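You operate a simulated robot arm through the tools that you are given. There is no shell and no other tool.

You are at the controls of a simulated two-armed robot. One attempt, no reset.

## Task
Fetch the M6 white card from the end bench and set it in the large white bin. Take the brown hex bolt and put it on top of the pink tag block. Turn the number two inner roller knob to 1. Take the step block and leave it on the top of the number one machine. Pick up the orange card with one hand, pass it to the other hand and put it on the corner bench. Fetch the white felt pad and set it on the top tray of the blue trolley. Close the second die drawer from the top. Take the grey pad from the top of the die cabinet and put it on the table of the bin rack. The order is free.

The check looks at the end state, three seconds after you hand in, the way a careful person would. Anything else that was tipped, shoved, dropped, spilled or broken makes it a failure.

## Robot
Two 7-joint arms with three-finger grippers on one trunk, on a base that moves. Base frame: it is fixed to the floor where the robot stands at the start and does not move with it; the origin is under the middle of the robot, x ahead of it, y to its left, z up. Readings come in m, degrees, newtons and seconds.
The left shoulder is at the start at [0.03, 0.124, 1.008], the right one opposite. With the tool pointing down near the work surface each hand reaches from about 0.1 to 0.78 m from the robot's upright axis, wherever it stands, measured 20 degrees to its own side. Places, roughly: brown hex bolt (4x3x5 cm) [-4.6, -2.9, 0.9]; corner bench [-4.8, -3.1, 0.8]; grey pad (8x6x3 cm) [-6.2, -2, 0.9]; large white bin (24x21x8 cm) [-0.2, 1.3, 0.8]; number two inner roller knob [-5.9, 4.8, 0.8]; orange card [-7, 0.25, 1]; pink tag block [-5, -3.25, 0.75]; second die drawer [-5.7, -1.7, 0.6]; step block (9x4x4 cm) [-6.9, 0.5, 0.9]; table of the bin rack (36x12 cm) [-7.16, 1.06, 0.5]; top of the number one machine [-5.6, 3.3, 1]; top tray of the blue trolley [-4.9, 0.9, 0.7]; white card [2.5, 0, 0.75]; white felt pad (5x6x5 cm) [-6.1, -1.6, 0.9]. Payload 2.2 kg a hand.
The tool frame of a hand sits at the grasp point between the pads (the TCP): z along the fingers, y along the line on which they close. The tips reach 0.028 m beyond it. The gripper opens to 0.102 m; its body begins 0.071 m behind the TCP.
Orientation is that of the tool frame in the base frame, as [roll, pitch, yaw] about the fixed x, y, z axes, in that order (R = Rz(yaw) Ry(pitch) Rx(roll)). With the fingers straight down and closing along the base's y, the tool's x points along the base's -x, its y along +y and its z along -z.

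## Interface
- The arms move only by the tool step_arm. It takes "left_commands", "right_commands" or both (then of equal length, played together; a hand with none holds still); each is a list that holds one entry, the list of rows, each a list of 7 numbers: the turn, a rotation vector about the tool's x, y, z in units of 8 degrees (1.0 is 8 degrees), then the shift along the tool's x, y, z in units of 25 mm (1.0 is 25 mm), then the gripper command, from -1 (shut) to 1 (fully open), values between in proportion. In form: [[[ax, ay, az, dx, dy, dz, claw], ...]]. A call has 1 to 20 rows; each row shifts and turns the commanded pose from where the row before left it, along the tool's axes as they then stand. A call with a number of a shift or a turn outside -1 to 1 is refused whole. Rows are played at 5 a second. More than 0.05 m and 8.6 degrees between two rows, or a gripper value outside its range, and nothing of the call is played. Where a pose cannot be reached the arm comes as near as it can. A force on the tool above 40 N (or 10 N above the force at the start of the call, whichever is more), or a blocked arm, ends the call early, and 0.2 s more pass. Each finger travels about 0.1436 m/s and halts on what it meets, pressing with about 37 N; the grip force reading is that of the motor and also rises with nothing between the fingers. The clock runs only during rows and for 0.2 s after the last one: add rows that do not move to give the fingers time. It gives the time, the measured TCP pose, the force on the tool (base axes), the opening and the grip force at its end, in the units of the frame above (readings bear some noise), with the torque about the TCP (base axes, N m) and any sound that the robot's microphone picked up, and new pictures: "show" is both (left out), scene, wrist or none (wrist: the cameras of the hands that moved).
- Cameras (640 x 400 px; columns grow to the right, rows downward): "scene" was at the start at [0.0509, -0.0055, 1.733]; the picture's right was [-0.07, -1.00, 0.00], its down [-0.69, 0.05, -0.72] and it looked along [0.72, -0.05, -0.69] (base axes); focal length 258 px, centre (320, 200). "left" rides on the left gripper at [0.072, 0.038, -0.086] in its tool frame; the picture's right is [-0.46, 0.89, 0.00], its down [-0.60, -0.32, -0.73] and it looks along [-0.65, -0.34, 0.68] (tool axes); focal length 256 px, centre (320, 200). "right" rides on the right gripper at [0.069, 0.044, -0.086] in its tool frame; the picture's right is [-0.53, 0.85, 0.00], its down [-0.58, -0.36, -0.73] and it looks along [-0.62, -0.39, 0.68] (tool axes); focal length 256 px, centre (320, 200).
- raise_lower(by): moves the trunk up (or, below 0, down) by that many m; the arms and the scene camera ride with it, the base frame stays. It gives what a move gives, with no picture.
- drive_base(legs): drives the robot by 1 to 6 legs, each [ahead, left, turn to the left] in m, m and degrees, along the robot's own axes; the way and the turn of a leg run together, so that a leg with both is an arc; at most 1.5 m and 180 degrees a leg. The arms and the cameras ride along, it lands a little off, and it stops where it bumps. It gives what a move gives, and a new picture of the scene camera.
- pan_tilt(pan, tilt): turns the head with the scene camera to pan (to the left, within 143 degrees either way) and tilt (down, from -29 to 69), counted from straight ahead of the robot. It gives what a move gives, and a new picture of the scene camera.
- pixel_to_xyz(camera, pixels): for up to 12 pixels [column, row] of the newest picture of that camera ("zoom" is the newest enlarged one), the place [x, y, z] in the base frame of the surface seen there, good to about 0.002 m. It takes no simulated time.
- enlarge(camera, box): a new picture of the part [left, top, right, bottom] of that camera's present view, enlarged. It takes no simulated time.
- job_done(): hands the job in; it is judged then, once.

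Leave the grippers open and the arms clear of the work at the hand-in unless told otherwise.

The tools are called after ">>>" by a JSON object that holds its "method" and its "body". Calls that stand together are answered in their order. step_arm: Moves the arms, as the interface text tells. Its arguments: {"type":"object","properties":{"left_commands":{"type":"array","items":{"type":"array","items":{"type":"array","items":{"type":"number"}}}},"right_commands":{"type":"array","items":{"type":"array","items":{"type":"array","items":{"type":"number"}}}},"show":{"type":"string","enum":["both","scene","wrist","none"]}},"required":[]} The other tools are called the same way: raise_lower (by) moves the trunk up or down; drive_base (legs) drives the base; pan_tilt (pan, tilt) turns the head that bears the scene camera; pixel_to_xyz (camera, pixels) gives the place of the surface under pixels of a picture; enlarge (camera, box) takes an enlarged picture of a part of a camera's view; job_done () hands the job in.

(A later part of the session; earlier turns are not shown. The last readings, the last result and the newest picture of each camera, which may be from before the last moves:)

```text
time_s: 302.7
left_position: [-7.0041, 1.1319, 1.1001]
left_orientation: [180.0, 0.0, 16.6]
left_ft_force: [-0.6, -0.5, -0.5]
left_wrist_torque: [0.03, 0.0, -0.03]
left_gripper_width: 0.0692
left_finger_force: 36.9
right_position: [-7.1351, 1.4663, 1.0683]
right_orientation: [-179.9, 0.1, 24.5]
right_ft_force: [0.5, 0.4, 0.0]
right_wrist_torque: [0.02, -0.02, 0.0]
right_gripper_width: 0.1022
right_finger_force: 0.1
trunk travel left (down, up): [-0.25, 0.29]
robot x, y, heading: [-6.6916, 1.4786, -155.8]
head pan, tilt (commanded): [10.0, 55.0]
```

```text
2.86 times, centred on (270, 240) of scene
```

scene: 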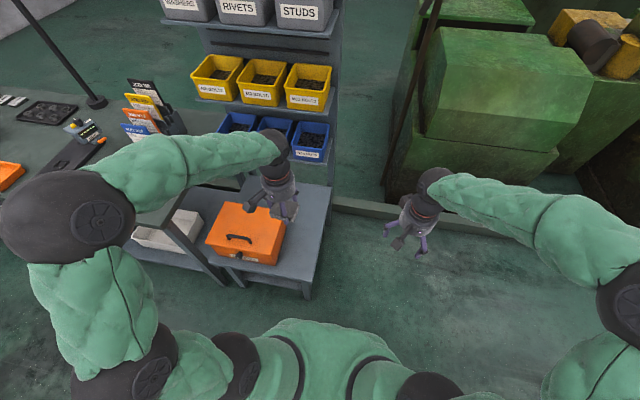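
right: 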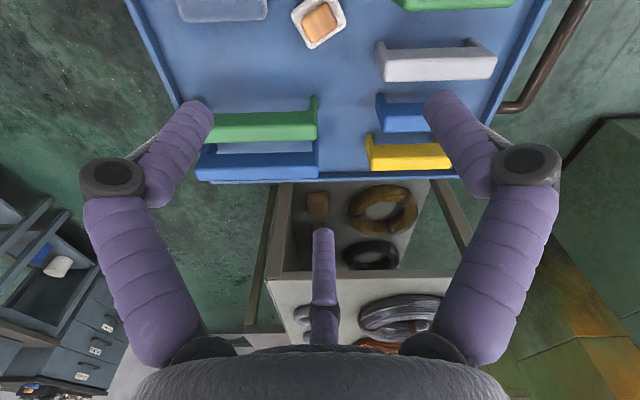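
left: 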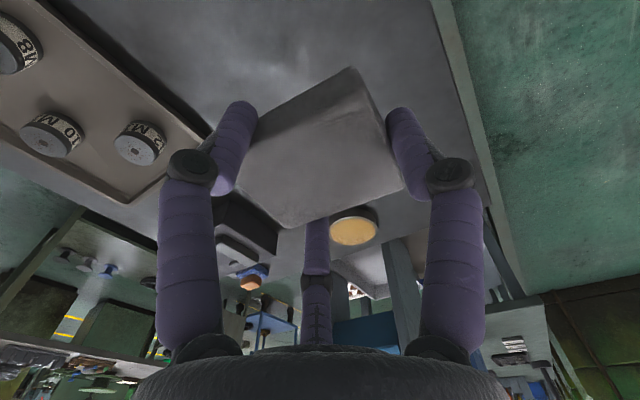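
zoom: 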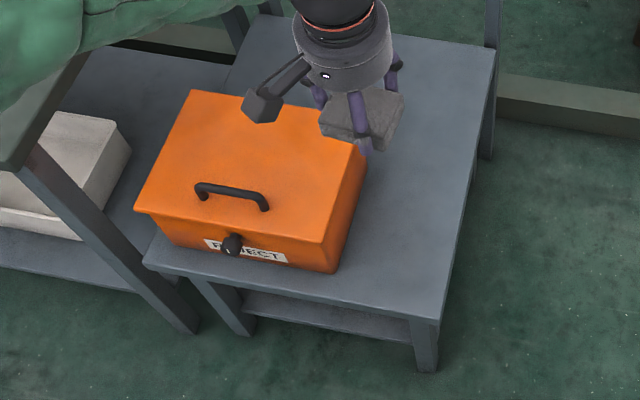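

The strip right of the toolbox is about 18 cm wide. I put the pad over (-7.173, 1.040) first, then lower the trunk.

>>> {"method": "step_arm", "body": {"left_commands": [[[0, 0, 0, -0.94, 0.2, 0, -1], [0, 0, 0, -0.94, 0.2, 0, -1], [0, 0, 0, -0.94, 0.2, 0, -1], [0, 0, 0, -0.94, 0.2, 0, -1], [0, 0, 0, -0.94, 0.2, 0, -1], [0, 0, 0, -0.94, 0.2, 0, -1], [0, 0, 0, -0.94, 0.2, 0, -1], [0, 0, 0, -0.94, 0.2, 0, -1]]], "show": "scene"}}

>>> {"method": "raise_lower", "body": {"by": -0.24}}

>>> {"method": "step_arm", "body": {"left_commands": [[[0, 0, 0, 0, 0, 0, -1], [0, 0, 0, 0, 0, 0.6, -1]]], "show": "both"}}

```text
time_s: 304.5
left_position: [-7.1731, 1.04, 1.0994]
left_orientation: [179.9, -0.1, 16.6]
left_ft_force: [0.0, 0.0, -0.2]
left_wrist_torque: [-0.01, -0.01, 0.03]
left_gripper_width: 0.0694
left_finger_force: 37.0
right_position: [-7.1348, 1.4659, 1.0685]
right_orientation: [180.0, 0.0, 24.4]
right_ft_force: [0.0, -0.2, -0.5]
right_wrist_torque: [-0.01, 0.0, 0.0]
right_gripper_width: 0.102
right_finger_force: 0.0
trunk travel left (down, up): [-0.25, 0.29]
robot x, y, heading: [-6.6905, 1.4786, -156.0]
head pan, tilt (commanded): [10.0, 55.0]
```

scene: 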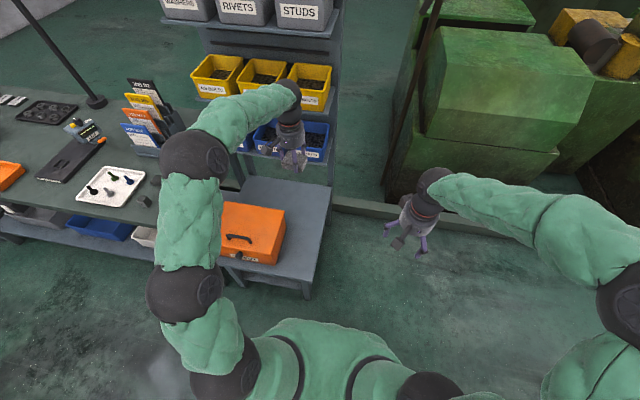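

```text
time_s: 307.0
left_position: [-7.1729, 1.0404, 0.8606]
left_orientation: [-180.0, -0.2, 16.6]
left_ft_force: [0.3, -0.3, 0.0]
left_wrist_torque: [0.02, 0.03, 0.01]
left_gripper_width: 0.0697
left_finger_force: 36.7
right_position: [-7.1337, 1.4655, 0.828]
right_orientation: [-180.0, 0.0, 24.4]
right_ft_force: [-0.3, 0.1, 0.1]
right_wrist_torque: [-0.01, 0.0, 0.0]
right_gripper_width: 0.1022
right_finger_force: 0.1
trunk travel left (down, up): [-0.01, 0.53]
robot x, y, heading: [-6.6895, 1.479, -155.8]
head pan, tilt (commanded): [10.0, 55.0]
```

```text
time_s: 307.6
left_position: [-7.1717, 1.0397, 0.8444]
left_orientation: [-180.0, 0.0, 16.6]
left_ft_force: [-0.3, 0.4, 0.2]
left_wrist_torque: [-0.01, -0.05, 0.0]
left_gripper_width: 0.0691
left_finger_force: 36.8
right_position: [-7.1347, 1.4659, 0.8286]
right_orientation: [180.0, 0.2, 24.3]
right_ft_force: [0.4, -0.5, 0.1]
right_wrist_torque: [0.01, 0.01, 0.01]
right_gripper_width: 0.102
right_finger_force: 0.0
trunk travel left (down, up): [-0.01, 0.53]
robot x, y, heading: [-6.6944, 1.4768, -155.7]
head pan, tilt (commanded): [10.0, 55.0]
```

scene: 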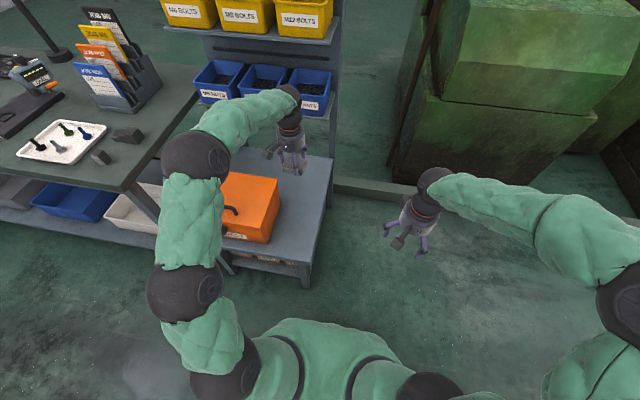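
left: 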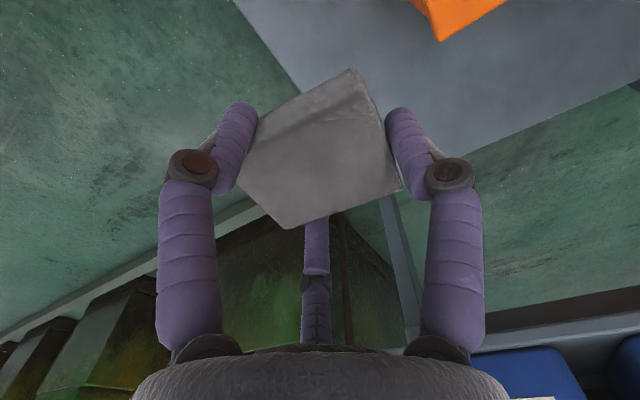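

I check the left elbow's height over the bench before going down.

>>> {"method": "pixel_to_xyz", "body": {"camera": "scene", "pixels": [[195, 155], [190, 295], [185, 220], [170, 155], [150, 290], [250, 115], [130, 185], [290, 130]]}}

```text
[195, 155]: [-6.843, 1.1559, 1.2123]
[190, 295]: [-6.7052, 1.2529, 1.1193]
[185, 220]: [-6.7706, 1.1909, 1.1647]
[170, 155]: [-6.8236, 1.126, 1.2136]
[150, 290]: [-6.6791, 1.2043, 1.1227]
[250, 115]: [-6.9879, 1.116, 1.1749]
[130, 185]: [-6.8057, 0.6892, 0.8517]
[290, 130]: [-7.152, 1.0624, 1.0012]
```

The elbow is clear. I lower 0.29 m.

>>> {"method": "step_arm", "body": {"left_commands": [[[0, 0, 0, 0, 0, 0.9, -1], [0, 0, 0, 0, 0, 0.9, -1], [0, 0, 0, 0, 0, 0.9, -1], [0, 0, 0, 0, 0, 0.9, -1], [0, 0, 0, 0, 0, 0.9, -1], [0, 0, 0, 0, 0, 0.9, -1], [0, 0, 0, 0, 0, 0.9, -1], [0, 0, 0, 0, 0, 0.9, -1], [0, 0, 0, 0, 0, 0.9, -1], [0, 0, 0, 0, 0, 0.9, -1], [0, 0, 0, 0, 0, 0.9, -1], [0, 0, 0, 0, 0, 0.9, -1], [0, 0, 0, 0, 0, 0.8, -1], [0, 0, 0, 0, 0, 0, -1]]], "show": "both"}}

>>> {"method": "enlarge", "body": {"camera": "scene", "box": [200, 90, 360, 290]}}

```text
time_s: 310.6
left_position: [-7.1728, 1.0394, 0.5557]
left_orientation: [179.9, 0.0, 16.6]
left_ft_force: [-0.7, 0.4, -0.5]
left_wrist_torque: [0.0, -0.01, -0.03]
left_gripper_width: 0.0697
left_finger_force: 37.1
right_position: [-7.1343, 1.4666, 0.8279]
right_orientation: [180.0, 0.0, 24.4]
right_ft_force: [0.4, 0.5, 0.3]
right_wrist_torque: [0.0, 0.02, -0.02]
right_gripper_width: 0.102
right_finger_force: 0.0
trunk travel left (down, up): [-0.01, 0.53]
robot x, y, heading: [-6.6917, 1.4806, -155.6]
head pan, tilt (commanded): [10.0, 55.0]
```

scene: 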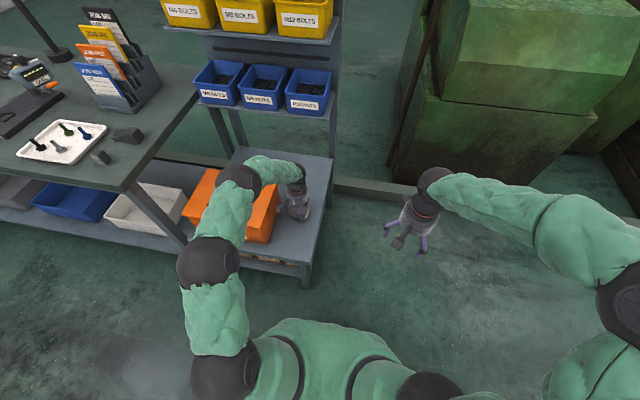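
left: 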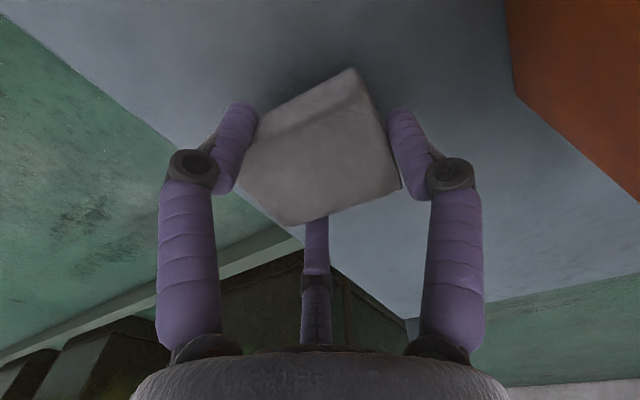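

```text
2.00 times, centred on (280, 190) of scene
```

zoom: 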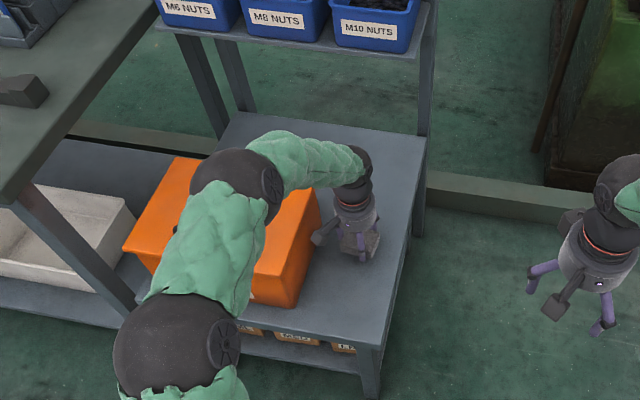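

>>> {"method": "pixel_to_xyz", "body": {"camera": "zoom", "pixels": [[240, 185], [310, 160], [210, 250], [180, 340], [350, 165], [362, 245], [380, 245]]}}

```text
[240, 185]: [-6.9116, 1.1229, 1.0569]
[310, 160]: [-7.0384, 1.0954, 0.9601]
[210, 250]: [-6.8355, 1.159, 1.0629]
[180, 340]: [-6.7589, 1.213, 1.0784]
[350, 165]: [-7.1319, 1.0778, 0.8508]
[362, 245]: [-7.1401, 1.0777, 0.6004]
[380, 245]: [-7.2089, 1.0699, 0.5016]
```

Arm parts are all above the toolbox. I lower 18 mm, then slowly.

>>> {"method": "step_arm", "body": {"left_commands": [[[0, 0, 0, 0, 0, 0.4, -1], [0, 0, 0, 0, 0, 0.34, -1], [0, 0, 0, 0, 0, 0, -1]]], "show": "none"}}

>>> {"method": "step_arm", "body": {"left_commands": [[[0, 0, 0, 0, 0, 0.08, -1], [0, 0, 0, 0, 0, 0, -1]]], "show": "none"}}

>>> {"method": "step_arm", "body": {"left_commands": [[[0, 0, 0, 0, 0, 0.06, -1], [0, 0, 0, 0, 0, 0, -1]]], "show": "none"}}

```text
time_s: 311.4
left_position: [-7.1712, 1.0388, 0.5368]
left_orientation: [179.9, 0.1, 16.6]
left_ft_force: [-0.1, 0.4, -1.2]
left_wrist_torque: [0.02, 0.0, -0.01]
left_gripper_width: 0.0694
left_finger_force: 36.8
right_position: [-7.1334, 1.4661, 0.8275]
right_orientation: [-179.9, 0.2, 24.4]
right_ft_force: [0.8, 0.0, -0.2]
right_wrist_torque: [0.0, 0.02, 0.01]
right_gripper_width: 0.102
right_finger_force: 0.1
trunk travel left (down, up): [-0.01, 0.53]
robot x, y, heading: [-6.6921, 1.4827, -155.7]
head pan, tilt (commanded): [10.0, 55.0]
```

```text
time_s: 312.0
left_position: [-7.1719, 1.0397, 0.5339]
left_orientation: [-180.0, 0.0, 16.5]
left_ft_force: [-0.5, 0.1, -0.1]
left_wrist_torque: [0.01, 0.01, 0.02]
left_gripper_width: 0.0694
left_finger_force: 37.0
right_position: [-7.1336, 1.4659, 0.8277]
right_orientation: [-179.9, 0.0, 24.4]
right_ft_force: [-0.2, 0.9, 0.1]
right_wrist_torque: [-0.01, 0.0, 0.01]
right_gripper_width: 0.1019
right_finger_force: 0.0
trunk travel left (down, up): [-0.01, 0.53]
robot x, y, heading: [-6.6931, 1.4739, -155.8]
head pan, tilt (commanded): [10.0, 55.0]
```

```text
time_s: 312.6
left_position: [-7.1733, 1.0404, 0.5334]
left_orientation: [180.0, 0.1, 16.7]
left_ft_force: [0.2, 0.4, -0.2]
left_wrist_torque: [0.01, 0.0, -0.01]
left_gripper_width: 0.0695
left_finger_force: 37.0
right_position: [-7.1332, 1.4664, 0.8285]
right_orientation: [179.9, 0.1, 24.4]
right_ft_force: [-0.5, -0.1, 0.0]
right_wrist_torque: [0.0, -0.01, 0.0]
right_gripper_width: 0.1019
right_finger_force: 0.1
trunk travel left (down, up): [-0.01, 0.53]
robot x, y, heading: [-6.6939, 1.4769, -155.8]
head pan, tilt (commanded): [10.0, 55.0]
```

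The pad is within 1–2 mm of the table. I open moderately and rise.

>>> {"method": "step_arm", "body": {"left_commands": [[[0, 0, 0, 0, 0, 0, 0.5], [0, 0, 0, 0, 0, 0, 0.75], [0, 0, 0, 0, 0, 0, 0.75], [0, 0, 0, 0, 0, -0.4, 0.75], [0, 0, 0, 0, 0, -0.8, 0.75], [0, 0, 0, 0, 0, -0.9, 0.75], [0, 0, 0, 0, 0, -0.9, 0.75], [0, 0, 0, 0, 0, -0.9, 0.75], [0, 0, 0, 0, 0, -0.9, 0.75], [0, 0, 0, 0, 0, -0.9, 1], [0, 0, 0, 0, 0, -0.9, 1], [0, 0, 0, 0, 0, -0.9, 1], [0, 0, 0, 0, 0, -0.9, 1], [0, 0, 0, 0, 0, -0.9, 1], [0, 0, 0, 0, 0, -0.9, 1], [0, 0, 0, 0, 0, -0.9, 1], [0, 0, 0, 0, 0, -0.9, 1], [0, 0, 0, 0, 0, -0.9, 1]]], "show": "both"}}

>>> {"method": "enlarge", "body": {"camera": "scene", "box": [200, 130, 360, 290]}}

```text
time_s: 316.4
left_position: [-7.171, 1.0402, 0.8542]
left_orientation: [-179.9, -0.1, 16.6]
left_ft_force: [-0.1, -0.1, 0.2]
left_wrist_torque: [0.01, 0.0, -0.02]
left_gripper_width: 0.1018
left_finger_force: 0.1
right_position: [-7.1341, 1.4654, 0.8279]
right_orientation: [-180.0, 0.2, 24.4]
right_ft_force: [-0.7, 0.6, 0.0]
right_wrist_torque: [0.0, 0.02, 0.01]
right_gripper_width: 0.1021
right_finger_force: 0.1
trunk travel left (down, up): [-0.01, 0.53]
robot x, y, heading: [-6.6932, 1.4749, -155.8]
head pan, tilt (commanded): [10.0, 55.0]
```

scene: 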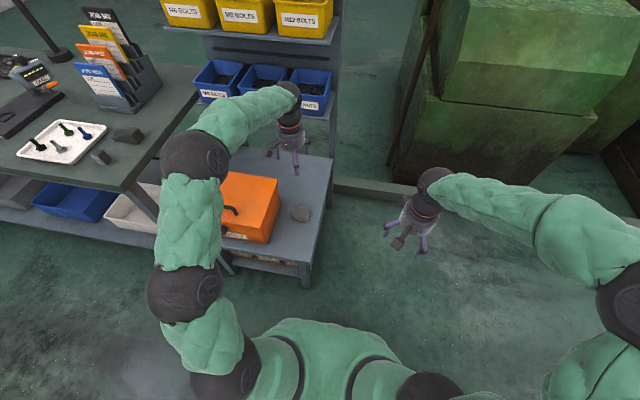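
left: 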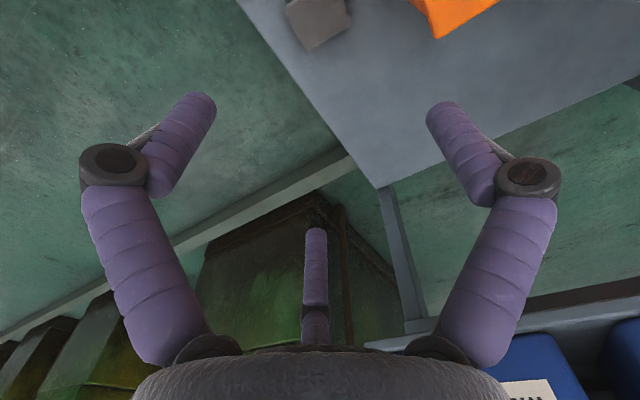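

```text
2.50 times, centred on (280, 210) of scene
```

zoom: 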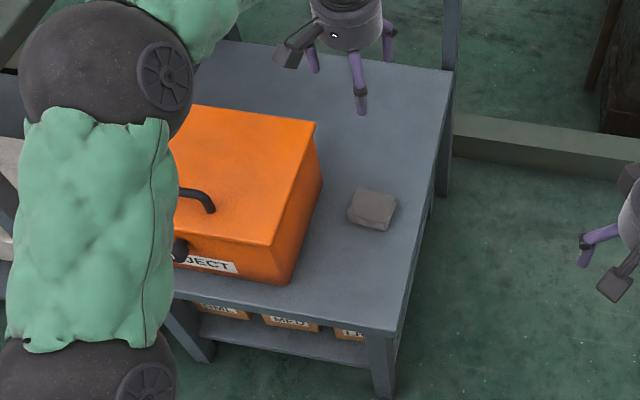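

The grey pad lies on the rack's table. I raise the trunk again and pull the left hand back.

>>> {"method": "raise_lower", "body": {"by": 0.24}}

>>> {"method": "step_arm", "body": {"left_commands": [[[0, 0, 0, 0.94, -0.2, 0, 1], [0, 0, 0, 0.94, -0.2, 0, 1], [0, 0, 0, 0.94, -0.2, 0, 1], [0, 0, 0, 0.94, -0.2, 0, 1], [0, 0, 0, 0.94, -0.2, 0, 1], [0, 0, 0, 0.94, -0.2, 0, 1], [0, 0, 0, 0.94, -0.2, 0, 1], [0, 0, 0, 0.94, -0.2, 0, 1], [0, 0, -0.95, 0, 0, 0, 1]]], "show": "none"}}

>>> {"method": "drive_base", "body": {"legs": [[-0.1, 0.9, -0.5]]}}

>>> {"method": "pan_tilt", "body": {"pan": 0, "tilt": 50}}

```text
time_s: 318.9
left_position: [-7.1729, 1.0415, 1.0939]
left_orientation: [-180.0, -0.1, 16.6]
left_ft_force: [0.2, 0.8, -0.6]
left_wrist_torque: [-0.01, -0.05, -0.02]
left_gripper_width: 0.1018
left_finger_force: 0.0
right_position: [-7.1342, 1.4666, 1.0676]
right_orientation: [-179.9, -0.1, 24.4]
right_ft_force: [0.5, 0.4, 0.2]
right_wrist_torque: [-0.03, 0.01, -0.02]
right_gripper_width: 0.1021
right_finger_force: 0.0
trunk travel left (down, up): [-0.25, 0.29]
robot x, y, heading: [-6.6887, 1.4783, -155.8]
head pan, tilt (commanded): [10.0, 55.0]
```

```text
time_s: 320.9
left_position: [-7.0054, 1.133, 1.0938]
left_orientation: [180.0, 0.1, 24.3]
left_ft_force: [-0.9, -0.1, -0.4]
left_wrist_torque: [0.04, -0.01, -0.03]
left_gripper_width: 0.1023
left_finger_force: 0.1
right_position: [-7.1339, 1.4655, 1.067]
right_orientation: [-180.0, 0.1, 24.4]
right_ft_force: [0.1, 0.5, 0.4]
right_wrist_torque: [-0.01, -0.04, 0.0]
right_gripper_width: 0.102
right_finger_force: 0.0
trunk travel left (down, up): [-0.25, 0.29]
robot x, y, heading: [-6.689, 1.4767, -156.0]
head pan, tilt (commanded): [10.0, 55.0]
```

```text
time_s: 325.6
left_position: [-6.5507, 0.3543, 1.0936]
left_orientation: [179.9, 0.0, 23.9]
left_ft_force: [-0.8, -0.8, -0.4]
left_wrist_torque: [-0.04, 0.02, -0.01]
left_gripper_width: 0.1022
left_finger_force: 0.1
right_position: [-6.6792, 0.6886, 1.068]
right_orientation: [-179.8, 0.1, 23.9]
right_ft_force: [-0.2, -0.3, -0.4]
right_wrist_torque: [-0.01, -0.01, 0.01]
right_gripper_width: 0.1021
right_finger_force: 0.0
trunk travel left (down, up): [-0.25, 0.29]
robot x, y, heading: [-6.2352, 0.6971, -156.3]
head pan, tilt (commanded): [10.0, 55.0]
```

scene: 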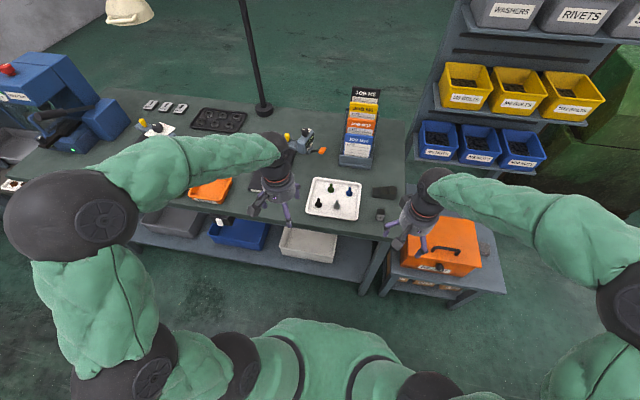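

```text
time_s: 326.4
left_position: [-6.5509, 0.3545, 1.095]
left_orientation: [179.9, 0.0, 23.8]
left_ft_force: [0.2, 0.9, -1.2]
left_wrist_torque: [0.0, 0.0, 0.0]
left_gripper_width: 0.1018
left_finger_force: 0.0
right_position: [-6.6788, 0.6883, 1.0678]
right_orientation: [-179.9, 0.1, 24.1]
right_ft_force: [-0.3, -0.1, -0.3]
right_wrist_torque: [-0.02, -0.01, 0.01]
right_gripper_width: 0.1021
right_finger_force: 0.1
trunk travel left (down, up): [-0.25, 0.29]
robot x, y, heading: [-6.2335, 0.6999, -156.5]
head pan, tilt (commanded): [0.0, 50.0]
```

scene: 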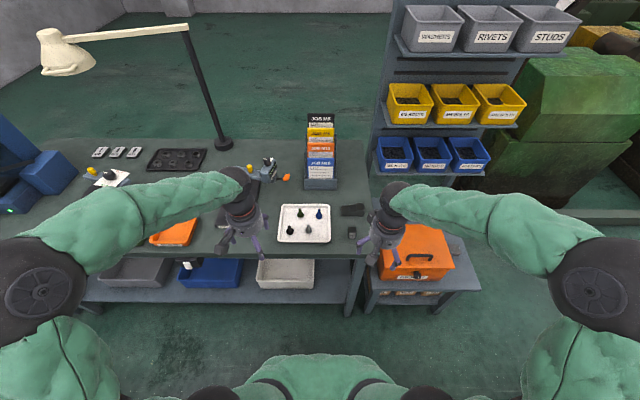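

The step block is the black stepped one at (353,210). I enlarge the area.

>>> {"method": "enlarge", "body": {"camera": "scene", "box": [330, 195, 378, 245]}}

>>> {"method": "enlarge", "body": {"camera": "scene", "box": [290, 100, 360, 200]}}

```text
8.00 times, centred on (354, 220) of scene
```

zoom: 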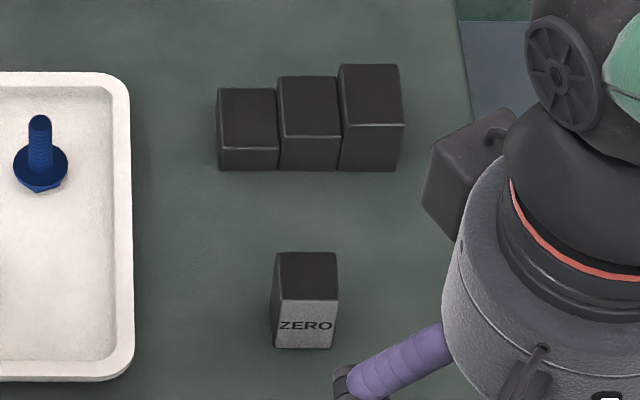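

```text
4.00 times, centred on (325, 150) of scene
```

zoom: 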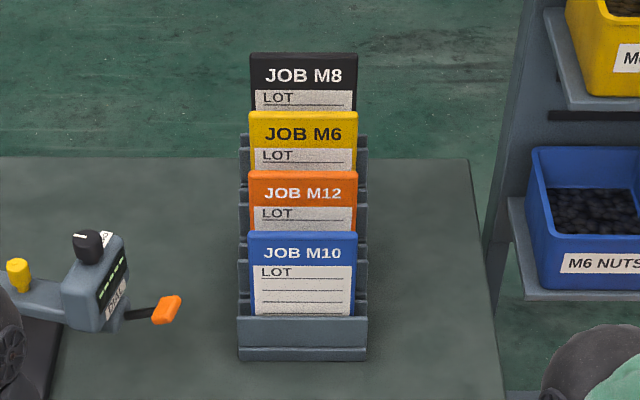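

>>> {"method": "pixel_to_xyz", "body": {"camera": "zoom", "pixels": [[252, 173], [354, 175], [303, 176], [303, 194], [303, 215], [250, 113], [355, 113], [250, 233], [355, 236], [303, 345], [245, 320], [362, 320]]}}

>>> {"method": "enlarge", "body": {"camera": "scene", "box": [330, 195, 378, 245]}}

>>> {"method": "pixel_to_xyz", "body": {"camera": "zoom", "pixels": [[222, 95], [275, 92], [250, 120], [308, 105], [370, 95], [345, 70], [398, 70], [402, 122], [220, 160], [400, 168], [305, 275], [305, 345]]}}

```text
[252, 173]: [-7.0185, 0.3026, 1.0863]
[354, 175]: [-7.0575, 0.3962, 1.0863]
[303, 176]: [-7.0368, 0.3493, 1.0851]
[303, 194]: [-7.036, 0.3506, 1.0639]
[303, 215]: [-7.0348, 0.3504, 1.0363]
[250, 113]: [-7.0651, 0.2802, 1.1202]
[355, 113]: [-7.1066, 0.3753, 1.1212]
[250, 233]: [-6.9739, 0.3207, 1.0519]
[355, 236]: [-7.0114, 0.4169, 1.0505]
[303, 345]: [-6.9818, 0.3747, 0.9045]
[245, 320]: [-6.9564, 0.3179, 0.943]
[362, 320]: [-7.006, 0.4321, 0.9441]
```

```text
8.00 times, centred on (354, 220) of scene
```

zoom: 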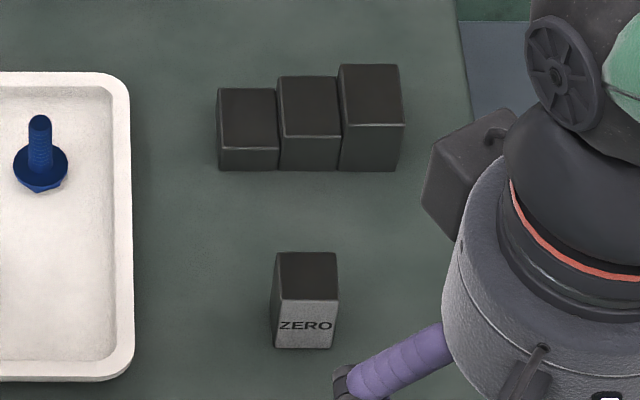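

```text
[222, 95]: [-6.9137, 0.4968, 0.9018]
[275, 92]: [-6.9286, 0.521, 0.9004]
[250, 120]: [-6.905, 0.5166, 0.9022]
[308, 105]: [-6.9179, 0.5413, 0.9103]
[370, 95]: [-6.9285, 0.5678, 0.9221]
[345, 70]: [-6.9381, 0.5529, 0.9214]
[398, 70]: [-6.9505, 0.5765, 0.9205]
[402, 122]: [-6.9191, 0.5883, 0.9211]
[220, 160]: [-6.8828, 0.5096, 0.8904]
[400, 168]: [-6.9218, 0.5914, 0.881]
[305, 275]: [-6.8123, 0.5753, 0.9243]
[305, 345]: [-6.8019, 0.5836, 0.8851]
```

The step block: centre (-6.916, 0.543), long axis along the bench's end direction, tops 0.902/0.910/0.922 on the bench at 0.881. I move the base slightly (8 cm ahead, 6 cm left), then bring the right hand over.

>>> {"method": "drive_base", "body": {"legs": [[0.08, 0.06, 0]]}}

```text
time_s: 327.5
left_position: [-6.5993, 0.2649, 1.094]
left_orientation: [180.0, -0.2, 23.9]
left_ft_force: [0.8, -0.6, 0.1]
left_wrist_torque: [0.01, -0.04, -0.02]
left_gripper_width: 0.1019
left_finger_force: 0.0
right_position: [-6.7278, 0.5978, 1.0673]
right_orientation: [-179.8, 0.0, 24.1]
right_ft_force: [-0.1, 0.1, 0.9]
right_wrist_torque: [0.02, -0.04, -0.01]
right_gripper_width: 0.1019
right_finger_force: 0.0
trunk travel left (down, up): [-0.25, 0.29]
robot x, y, heading: [-6.2857, 0.6105, -156.2]
head pan, tilt (commanded): [0.0, 50.0]
```

scene: 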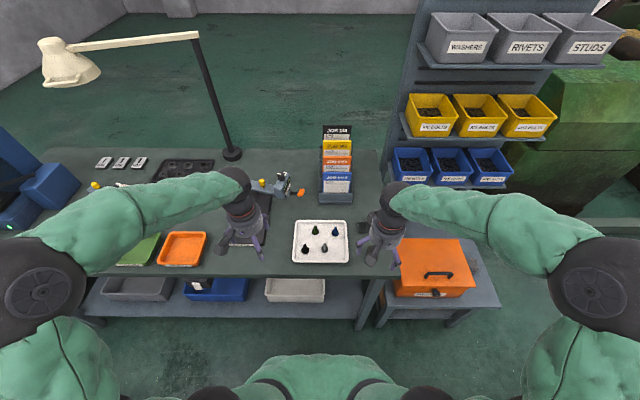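

>>> {"method": "step_arm", "body": {"right_commands": [[[0, 0, 0, -0.972, -0.103, 0, 1], [0, 0, 0, -0.972, -0.103, 0, 1], [0, 0, 0, -0.972, -0.103, 0, 1], [0, 0, 0, -0.972, -0.103, 0, 1], [0, 0, 0, -0.972, -0.103, 0, 1], [0, 0, 0, -0.972, -0.103, 0, 1], [0, 0, 0, -0.972, -0.103, 0, 1], [0, 0, 0, -0.972, -0.103, 0, 1], [0, 0, 0, 0, 0, 0.8, 0.78], [0, 0, 0, 0, 0, 0.8, 0.78], [0, 0, 0, 0, 0, 0, 0.78]]], "show": "both"}}

>>> {"method": "enlarge", "body": {"camera": "right", "box": [180, 0, 460, 175]}}

```text
time_s: 329.9
left_position: [-6.5979, 0.2669, 1.0947]
left_orientation: [179.9, 0.0, 24.0]
left_ft_force: [-0.5, 0.7, -0.1]
left_wrist_torque: [0.03, 0.01, -0.01]
left_gripper_width: 0.1021
left_finger_force: 0.1
right_position: [-6.9127, 0.5411, 1.0288]
right_orientation: [-179.9, 0.0, 24.2]
right_ft_force: [0.4, 0.5, 0.1]
right_wrist_torque: [-0.01, 0.01, -0.01]
right_gripper_width: 0.0908
right_finger_force: 0.0
trunk travel left (down, up): [-0.25, 0.29]
robot x, y, heading: [-6.2841, 0.6089, -156.3]
head pan, tilt (commanded): [0.0, 50.0]
```

scene: 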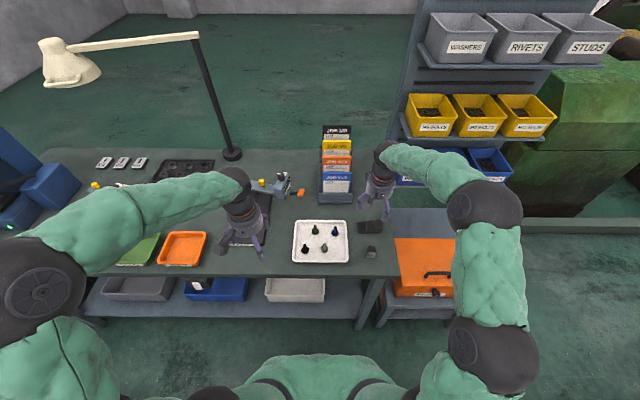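
right: 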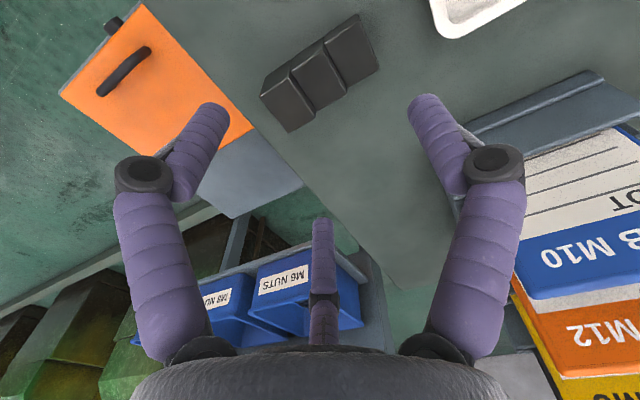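

```text
2.29 times, centred on (320, 88) of right
```

zoom: 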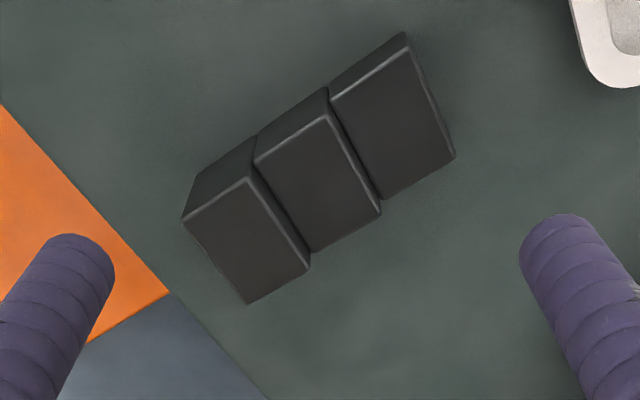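

>>> {"method": "pixel_to_xyz", "body": {"camera": "zoom", "pixels": [[186, 218], [248, 300], [308, 265], [250, 182], [332, 98], [405, 42], [452, 155], [382, 198], [315, 185], [185, 200], [390, 120], [260, 240]]}}

```text
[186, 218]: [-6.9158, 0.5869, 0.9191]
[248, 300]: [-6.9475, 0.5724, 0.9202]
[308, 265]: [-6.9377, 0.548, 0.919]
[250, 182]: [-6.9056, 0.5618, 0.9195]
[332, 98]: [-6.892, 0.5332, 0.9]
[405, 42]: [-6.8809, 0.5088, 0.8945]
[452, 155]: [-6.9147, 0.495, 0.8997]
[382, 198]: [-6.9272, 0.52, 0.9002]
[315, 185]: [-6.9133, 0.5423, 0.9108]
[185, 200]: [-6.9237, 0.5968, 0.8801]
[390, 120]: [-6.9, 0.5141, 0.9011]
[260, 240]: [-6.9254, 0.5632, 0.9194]
```

The block's centre is (-6.915, 0.541). I adjust by 4 mm and descend 0.117 m to have the tips just above the bench.

>>> {"method": "step_arm", "body": {"right_commands": [[[0, 0, 0, -0.08, 0.14, 0, 0.78], [0, 0, 0, 0, 0, 0.92, 0.78], [0, 0, 0, 0, 0, 0.92, 0.78], [0, 0, 0, 0, 0, 0.92, 0.78], [0, 0, 0, 0, 0, 0.92, 0.78], [0, 0, 0, 0, 0, 0.92, 0.78], [0, 0, 0, 0, 0, 0, 0.78]]], "show": "both"}}

>>> {"method": "enlarge", "body": {"camera": "scene", "box": [320, 150, 420, 270]}}

```text
time_s: 331.5
left_position: [-6.599, 0.2657, 1.093]
left_orientation: [180.0, -0.1, 23.9]
left_ft_force: [-0.1, -0.3, 0.1]
left_wrist_torque: [-0.02, -0.01, 0.01]
left_gripper_width: 0.102
left_finger_force: 0.0
right_position: [-6.9126, 0.5388, 0.9144]
right_orientation: [-179.9, 0.0, 24.2]
right_ft_force: [0.4, -0.9, 0.0]
right_wrist_torque: [0.01, 0.05, 0.03]
right_gripper_width: 0.0909
right_finger_force: 0.0
trunk travel left (down, up): [-0.25, 0.29]
robot x, y, heading: [-6.2865, 0.611, -156.1]
head pan, tilt (commanded): [0.0, 50.0]
```

scene: 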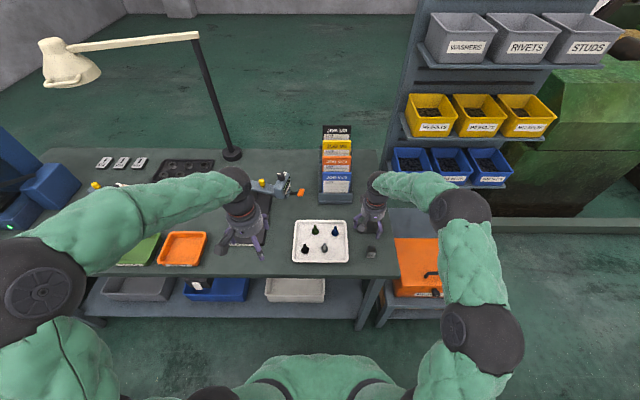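
right: 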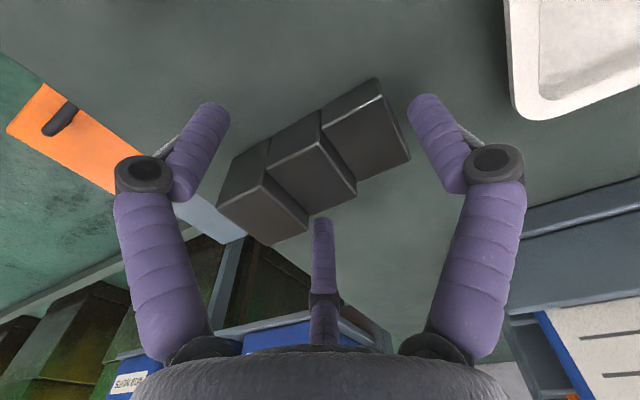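

```text
3.33 times, centred on (370, 210) of scene
```

zoom: 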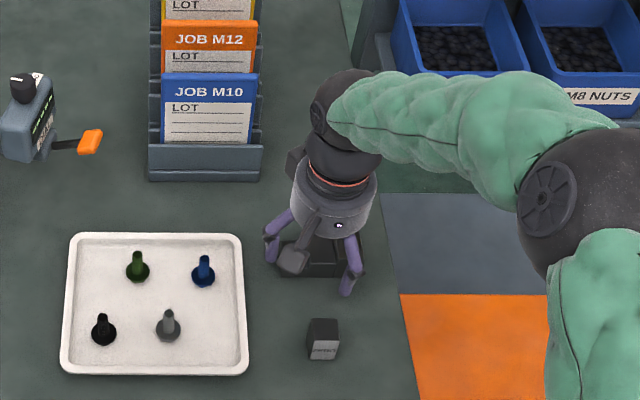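

The fingers surround the block; the white tray and ZERO block are clear. I close and lift.

>>> {"method": "step_arm", "body": {"right_commands": [[[0, 0, 0, 0, 0, 0, -1], [0, 0, 0, 0, 0, 0, -1], [0, 0, 0, 0, 0, 0, -1], [0, 0, 0, 0, 0, 0, -1], [0, 0, 0, 0, 0, 0, -1]]], "show": "wrist"}}

>>> {"method": "step_arm", "body": {"right_commands": [[[0, 0, 0, 0, 0, -0.3, -1], [0, 0, 0, 0, 0, -0.7, -1], [0, 0, 0, 0, 0, -0.8, -1], [0, 0, 0, 0, 0, -0.8, -1], [0, 0, 0, 0, 0, -0.8, -1], [0, 0, 0, 0, 0, -0.8, -1], [0, 0, 0, 0, 0, -0.8, -1], [0, 0, 0, 0, 0, -0.8, -1], [0, 0, 0, 0, 0, -0.8, -1], [0, 0, 0, 0, 0, -0.8, -1]]], "show": "both"}}

```text
time_s: 332.7
left_position: [-6.5987, 0.2661, 1.093]
left_orientation: [179.9, 0.0, 23.9]
left_ft_force: [0.4, -0.4, 0.2]
left_wrist_torque: [0.0, 0.0, -0.01]
left_gripper_width: 0.1022
left_finger_force: 0.0
right_position: [-6.9126, 0.537, 0.9155]
right_orientation: [-179.9, 0.1, 24.0]
right_ft_force: [1.9, -5.6, 8.5]
right_wrist_torque: [-0.29, -0.11, -0.03]
right_gripper_width: 0.0473
right_finger_force: 36.8
trunk travel left (down, up): [-0.25, 0.29]
robot x, y, heading: [-6.2851, 0.6094, -156.7]
head pan, tilt (commanded): [0.0, 50.0]
```

right: 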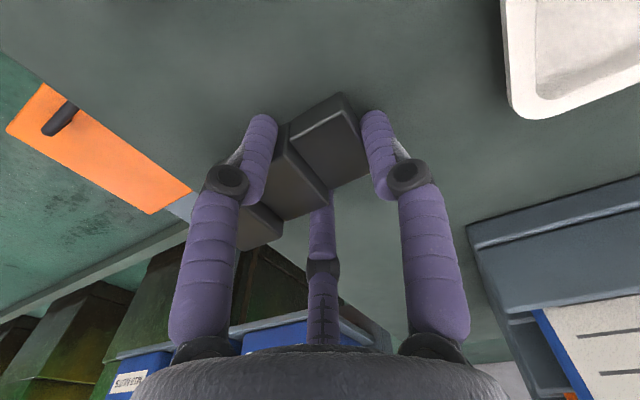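

```text
time_s: 334.9
left_position: [-6.5992, 0.2679, 1.0936]
left_orientation: [-180.0, 0.0, 24.0]
left_ft_force: [0.7, 0.2, -0.3]
left_wrist_torque: [0.01, -0.02, 0.01]
left_gripper_width: 0.1019
left_finger_force: 0.0
right_position: [-6.9146, 0.5384, 1.098]
right_orientation: [-179.9, 0.1, 24.1]
right_ft_force: [0.3, 0.5, -5.8]
right_wrist_torque: [-0.15, -0.05, -0.01]
right_gripper_width: 0.047
right_finger_force: 37.1
trunk travel left (down, up): [-0.25, 0.29]
robot x, y, heading: [-6.2873, 0.6116, -156.1]
head pan, tilt (commanded): [0.0, 50.0]
```

scene: 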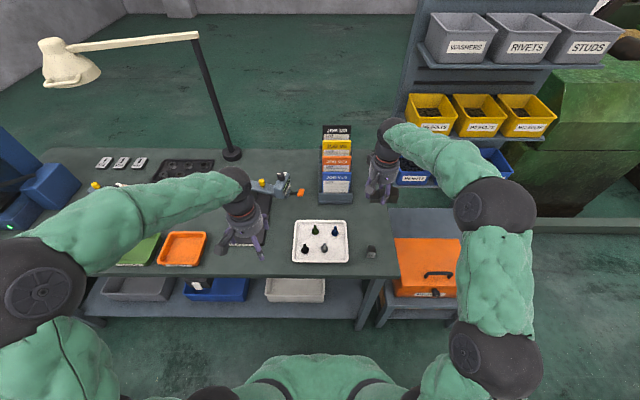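
right: 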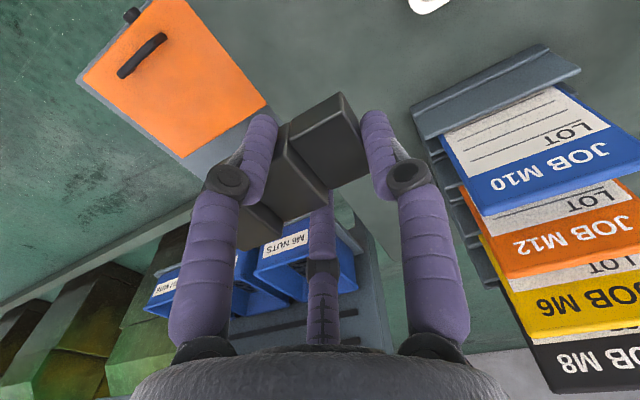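

The block is held (about 0.55 kg). I check whether it hangs level.

>>> {"method": "enlarge", "body": {"camera": "scene", "box": [350, 110, 420, 220]}}

>>> {"method": "enlarge", "body": {"camera": "right", "box": [200, 60, 440, 280]}}

>>> {"method": "pixel_to_xyz", "body": {"camera": "right", "pixels": [[335, 130], [345, 175], [325, 105], [300, 170], [290, 200], [262, 228], [255, 240], [360, 150]]}}

```text
3.64 times, centred on (385, 165) of scene
```

zoom: 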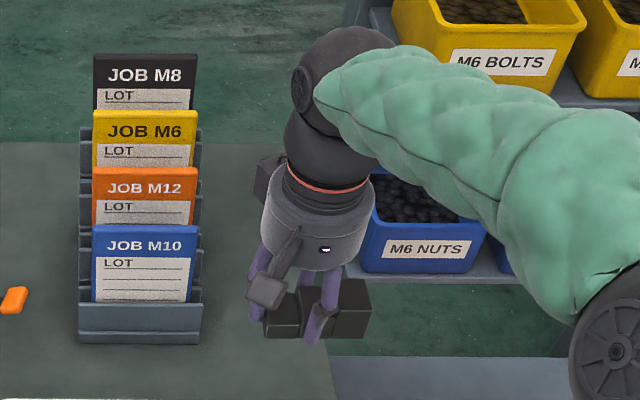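

```text
1.82 times, centred on (320, 170) of right
```

zoom: 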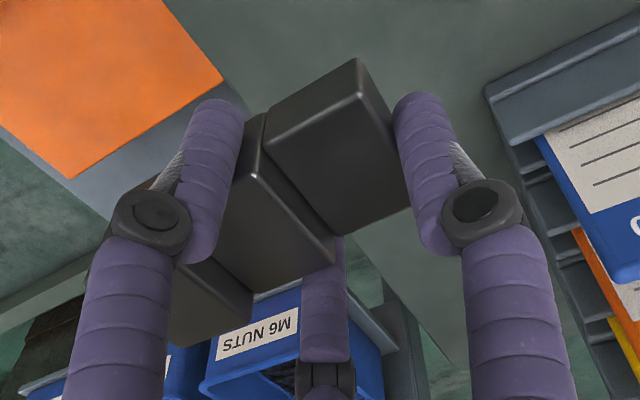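

```text
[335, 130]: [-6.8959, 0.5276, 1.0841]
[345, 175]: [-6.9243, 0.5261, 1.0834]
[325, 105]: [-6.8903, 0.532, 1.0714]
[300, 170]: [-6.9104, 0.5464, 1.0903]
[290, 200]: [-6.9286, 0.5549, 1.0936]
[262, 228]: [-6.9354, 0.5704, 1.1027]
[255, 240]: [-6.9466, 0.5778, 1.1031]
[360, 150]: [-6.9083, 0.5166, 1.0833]
```

The block hangs level. I pull the hand back, back off and turn right to look at machine number one.

>>> {"method": "step_arm", "body": {"right_commands": [[[0, 0, 0, 0.9, 0, 0, -1], [0, 0, 0, 0.9, 0, 0, -1], [0, 0, 0, 0.9, 0, 0, -1], [0, 0, 0, 0.9, 0, 0, -1], [0, 0, 0, 0.9, 0, 0, -1], [0, 0, 0, 0.9, 0, 0, -1], [0, 0, 0, 0.9, 0, 0, -1], [0, 0, 0, 0.9, 0, 0, -1]]], "show": "none"}}

>>> {"method": "drive_base", "body": {"legs": [[-0.25, 0, 0], [0, 0, -90]]}}

>>> {"method": "pan_tilt", "body": {"pan": -20, "tilt": 25}}

```text
time_s: 336.7
left_position: [-6.5994, 0.2668, 1.0934]
left_orientation: [180.0, -0.1, 23.9]
left_ft_force: [-0.7, 0.1, 0.8]
left_wrist_torque: [-0.02, 0.03, -0.02]
left_gripper_width: 0.1018
left_finger_force: 0.1
right_position: [-6.7478, 0.6104, 1.0968]
right_orientation: [-180.0, 0.1, 24.0]
right_ft_force: [0.4, 0.3, -6.4]
right_wrist_torque: [-0.16, -0.04, 0.0]
right_gripper_width: 0.0474
right_finger_force: 36.9
trunk travel left (down, up): [-0.25, 0.29]
robot x, y, heading: [-6.2846, 0.61, -156.4]
head pan, tilt (commanded): [0.0, 50.0]
```

```text
time_s: 342.3
left_position: [-6.4056, 1.0226, 1.0947]
left_orientation: [180.0, 0.0, -66.1]
left_ft_force: [-0.1, -0.1, 0.3]
left_wrist_torque: [-0.02, 0.03, 0.05]
left_gripper_width: 0.102
left_finger_force: 0.1
right_position: [-6.0617, 1.174, 1.0969]
right_orientation: [-179.9, -0.1, -65.8]
right_ft_force: [-0.8, -0.7, -5.8]
right_wrist_torque: [-0.05, 0.15, 0.01]
right_gripper_width: 0.047
right_finger_force: 36.6
trunk travel left (down, up): [-0.25, 0.29]
robot x, y, heading: [-6.0603, 0.7071, 113.8]
head pan, tilt (commanded): [0.0, 50.0]
```

scene: 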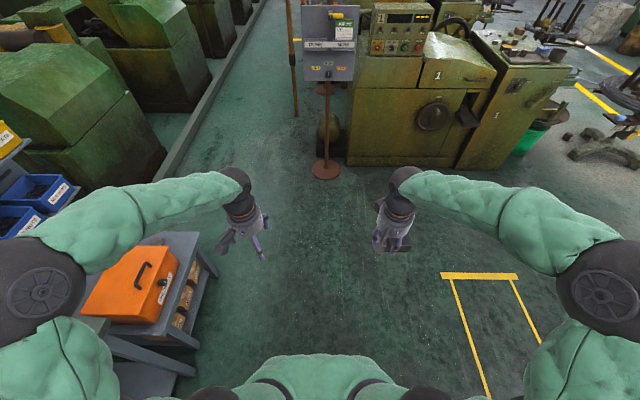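

```text
time_s: 343.2
left_position: [-6.4049, 1.023, 1.0934]
left_orientation: [-180.0, 0.1, -66.0]
left_ft_force: [0.1, 1.4, -0.4]
left_wrist_torque: [0.0, -0.01, 0.0]
left_gripper_width: 0.102
left_finger_force: 0.1
right_position: [-6.0614, 1.1741, 1.0976]
right_orientation: [180.0, 0.0, -65.8]
right_ft_force: [-0.6, 0.1, -4.7]
right_wrist_torque: [-0.06, 0.13, 0.02]
right_gripper_width: 0.0472
right_finger_force: 37.3
trunk travel left (down, up): [-0.25, 0.29]
robot x, y, heading: [-6.0603, 0.7069, 113.9]
head pan, tilt (commanded): [-20.0, 25.0]
```

scene: 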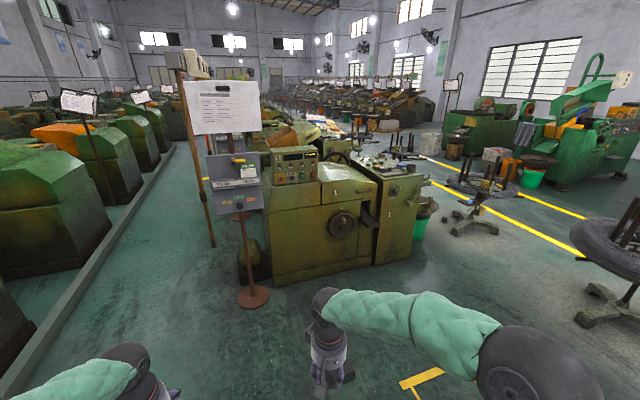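

Machine number one is ahead (marks "1"). I enlarge it and measure its top.

>>> {"method": "enlarge", "body": {"camera": "scene", "box": [240, 110, 440, 290]}}

>>> {"method": "pixel_to_xyz", "body": {"camera": "scene", "pixels": [[335, 168], [330, 182], [360, 178], [285, 175], [295, 150], [355, 165], [390, 165], [410, 178], [395, 200], [252, 295], [275, 285], [365, 255]]}}

```text
2.22 times, centred on (340, 200) of scene
```

zoom: 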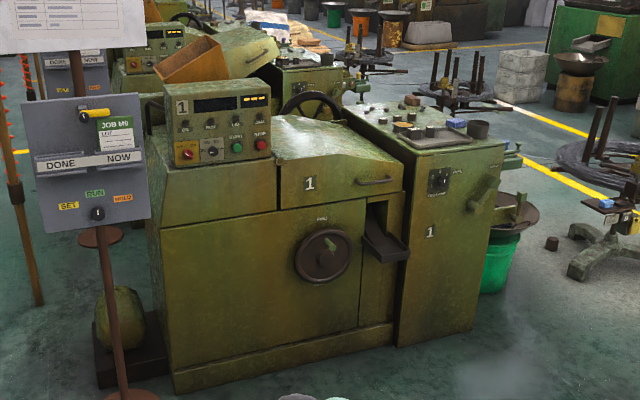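

```text
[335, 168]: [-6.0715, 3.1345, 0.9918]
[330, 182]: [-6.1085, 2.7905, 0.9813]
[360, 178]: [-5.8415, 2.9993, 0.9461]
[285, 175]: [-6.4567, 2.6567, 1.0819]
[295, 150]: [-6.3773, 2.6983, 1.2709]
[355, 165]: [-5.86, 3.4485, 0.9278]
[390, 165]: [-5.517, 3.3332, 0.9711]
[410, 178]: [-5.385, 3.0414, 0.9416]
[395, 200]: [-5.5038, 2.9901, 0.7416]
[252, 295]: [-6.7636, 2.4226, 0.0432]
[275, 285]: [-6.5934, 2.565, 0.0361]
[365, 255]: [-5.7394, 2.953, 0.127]
```

The top of machine one's right cabinet is at about z 0.95, around (-5.55, 3.3). I drive around: ahead 0.8 m, right 1.25 m.

>>> {"method": "drive_base", "body": {"legs": [[0.82, 0, 0], [0, -1.25, 0]]}}

>>> {"method": "pan_tilt", "body": {"pan": 0, "tilt": 40}}

```text
time_s: 353.4
left_position: [-5.6254, 2.2854, 1.094]
left_orientation: [179.9, 0.1, -64.5]
left_ft_force: [0.5, -1.1, -0.1]
left_wrist_torque: [0.01, -0.01, -0.01]
left_gripper_width: 0.1017
left_finger_force: 0.1
right_position: [-5.2853, 2.4439, 1.0969]
right_orientation: [180.0, -0.1, -64.5]
right_ft_force: [0.4, 0.7, -5.5]
right_wrist_torque: [-0.06, 0.14, -0.03]
right_gripper_width: 0.0469
right_finger_force: 37.3
trunk travel left (down, up): [-0.25, 0.29]
robot x, y, heading: [-5.2709, 1.9784, 115.6]
head pan, tilt (commanded): [-20.0, 25.0]
```

scene: 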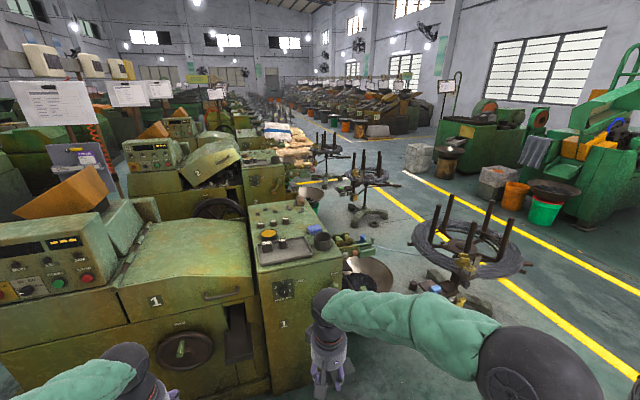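

```text
time_s: 354.3
left_position: [-5.6255, 2.2843, 1.0937]
left_orientation: [-180.0, 0.0, -64.6]
left_ft_force: [-0.3, 0.6, -0.6]
left_wrist_torque: [0.0, 0.0, 0.01]
left_gripper_width: 0.1018
left_finger_force: 0.0
right_position: [-5.2867, 2.4428, 1.0965]
right_orientation: [-180.0, 0.1, -64.4]
right_ft_force: [-0.2, 0.0, -5.8]
right_wrist_torque: [-0.1, 0.14, 0.05]
right_gripper_width: 0.0468
right_finger_force: 37.3
trunk travel left (down, up): [-0.25, 0.29]
robot x, y, heading: [-5.2757, 1.9804, 115.1]
head pan, tilt (commanded): [0.0, 40.0]
```

scene: 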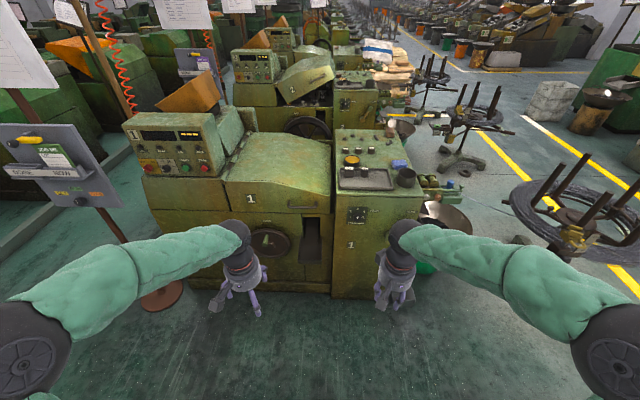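

>>> {"method": "enlarge", "body": {"camera": "scene", "box": [210, 110, 450, 260]}}

>>> {"method": "pixel_to_xyz", "body": {"camera": "scene", "pixels": [[345, 135], [385, 135], [350, 150], [380, 150], [345, 195], [405, 195], [340, 175], [400, 160], [365, 205], [280, 160], [250, 190], [320, 190]]}}

```text
2.67 times, centred on (330, 185) of scene
```

zoom: 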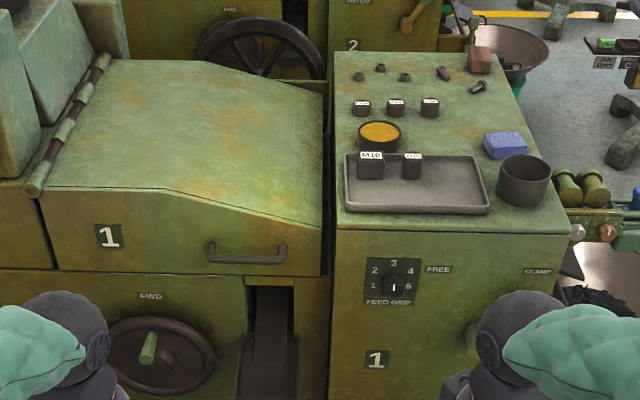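

```text
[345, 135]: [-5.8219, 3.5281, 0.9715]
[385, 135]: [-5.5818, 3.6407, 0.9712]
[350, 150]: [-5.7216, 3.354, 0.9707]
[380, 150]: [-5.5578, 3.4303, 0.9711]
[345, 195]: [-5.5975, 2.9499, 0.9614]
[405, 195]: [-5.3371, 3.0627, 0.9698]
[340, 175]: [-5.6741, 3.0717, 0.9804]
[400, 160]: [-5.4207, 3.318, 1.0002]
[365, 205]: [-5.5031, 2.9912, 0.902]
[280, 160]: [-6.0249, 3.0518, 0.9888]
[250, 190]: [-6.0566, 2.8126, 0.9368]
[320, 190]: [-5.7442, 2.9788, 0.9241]
```

>>> {"method": "pixel_to_xyz", "body": {"camera": "zoom", "pixels": [[405, 120], [483, 120], [410, 150], [480, 150], [445, 135], [402, 135], [380, 130], [505, 145], [487, 145], [430, 112], [522, 180], [420, 157]]}}

>>> {"method": "pixel_to_xyz", "body": {"camera": "zoom", "pixels": [[343, 55], [465, 55], [568, 225], [338, 225], [345, 90], [350, 130], [470, 110], [520, 125], [445, 72], [478, 88], [404, 78], [397, 108]]}}

```text
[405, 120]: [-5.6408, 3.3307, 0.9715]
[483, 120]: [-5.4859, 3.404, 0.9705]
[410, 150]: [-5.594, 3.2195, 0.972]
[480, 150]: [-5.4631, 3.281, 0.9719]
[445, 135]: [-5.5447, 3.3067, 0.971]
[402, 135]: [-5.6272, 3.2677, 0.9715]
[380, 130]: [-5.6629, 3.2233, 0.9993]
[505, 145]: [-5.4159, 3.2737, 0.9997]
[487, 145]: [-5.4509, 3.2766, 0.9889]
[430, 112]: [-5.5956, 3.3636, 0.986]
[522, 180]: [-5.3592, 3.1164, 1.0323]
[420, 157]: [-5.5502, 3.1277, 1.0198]
```

```text
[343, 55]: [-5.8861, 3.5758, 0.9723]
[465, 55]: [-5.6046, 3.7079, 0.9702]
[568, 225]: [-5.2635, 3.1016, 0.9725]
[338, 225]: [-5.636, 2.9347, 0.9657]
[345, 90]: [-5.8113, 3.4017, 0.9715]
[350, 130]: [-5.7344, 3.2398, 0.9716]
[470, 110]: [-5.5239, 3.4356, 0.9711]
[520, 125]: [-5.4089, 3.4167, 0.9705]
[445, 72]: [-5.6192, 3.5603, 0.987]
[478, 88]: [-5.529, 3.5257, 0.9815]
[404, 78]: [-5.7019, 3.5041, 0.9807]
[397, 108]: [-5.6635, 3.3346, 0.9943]
```

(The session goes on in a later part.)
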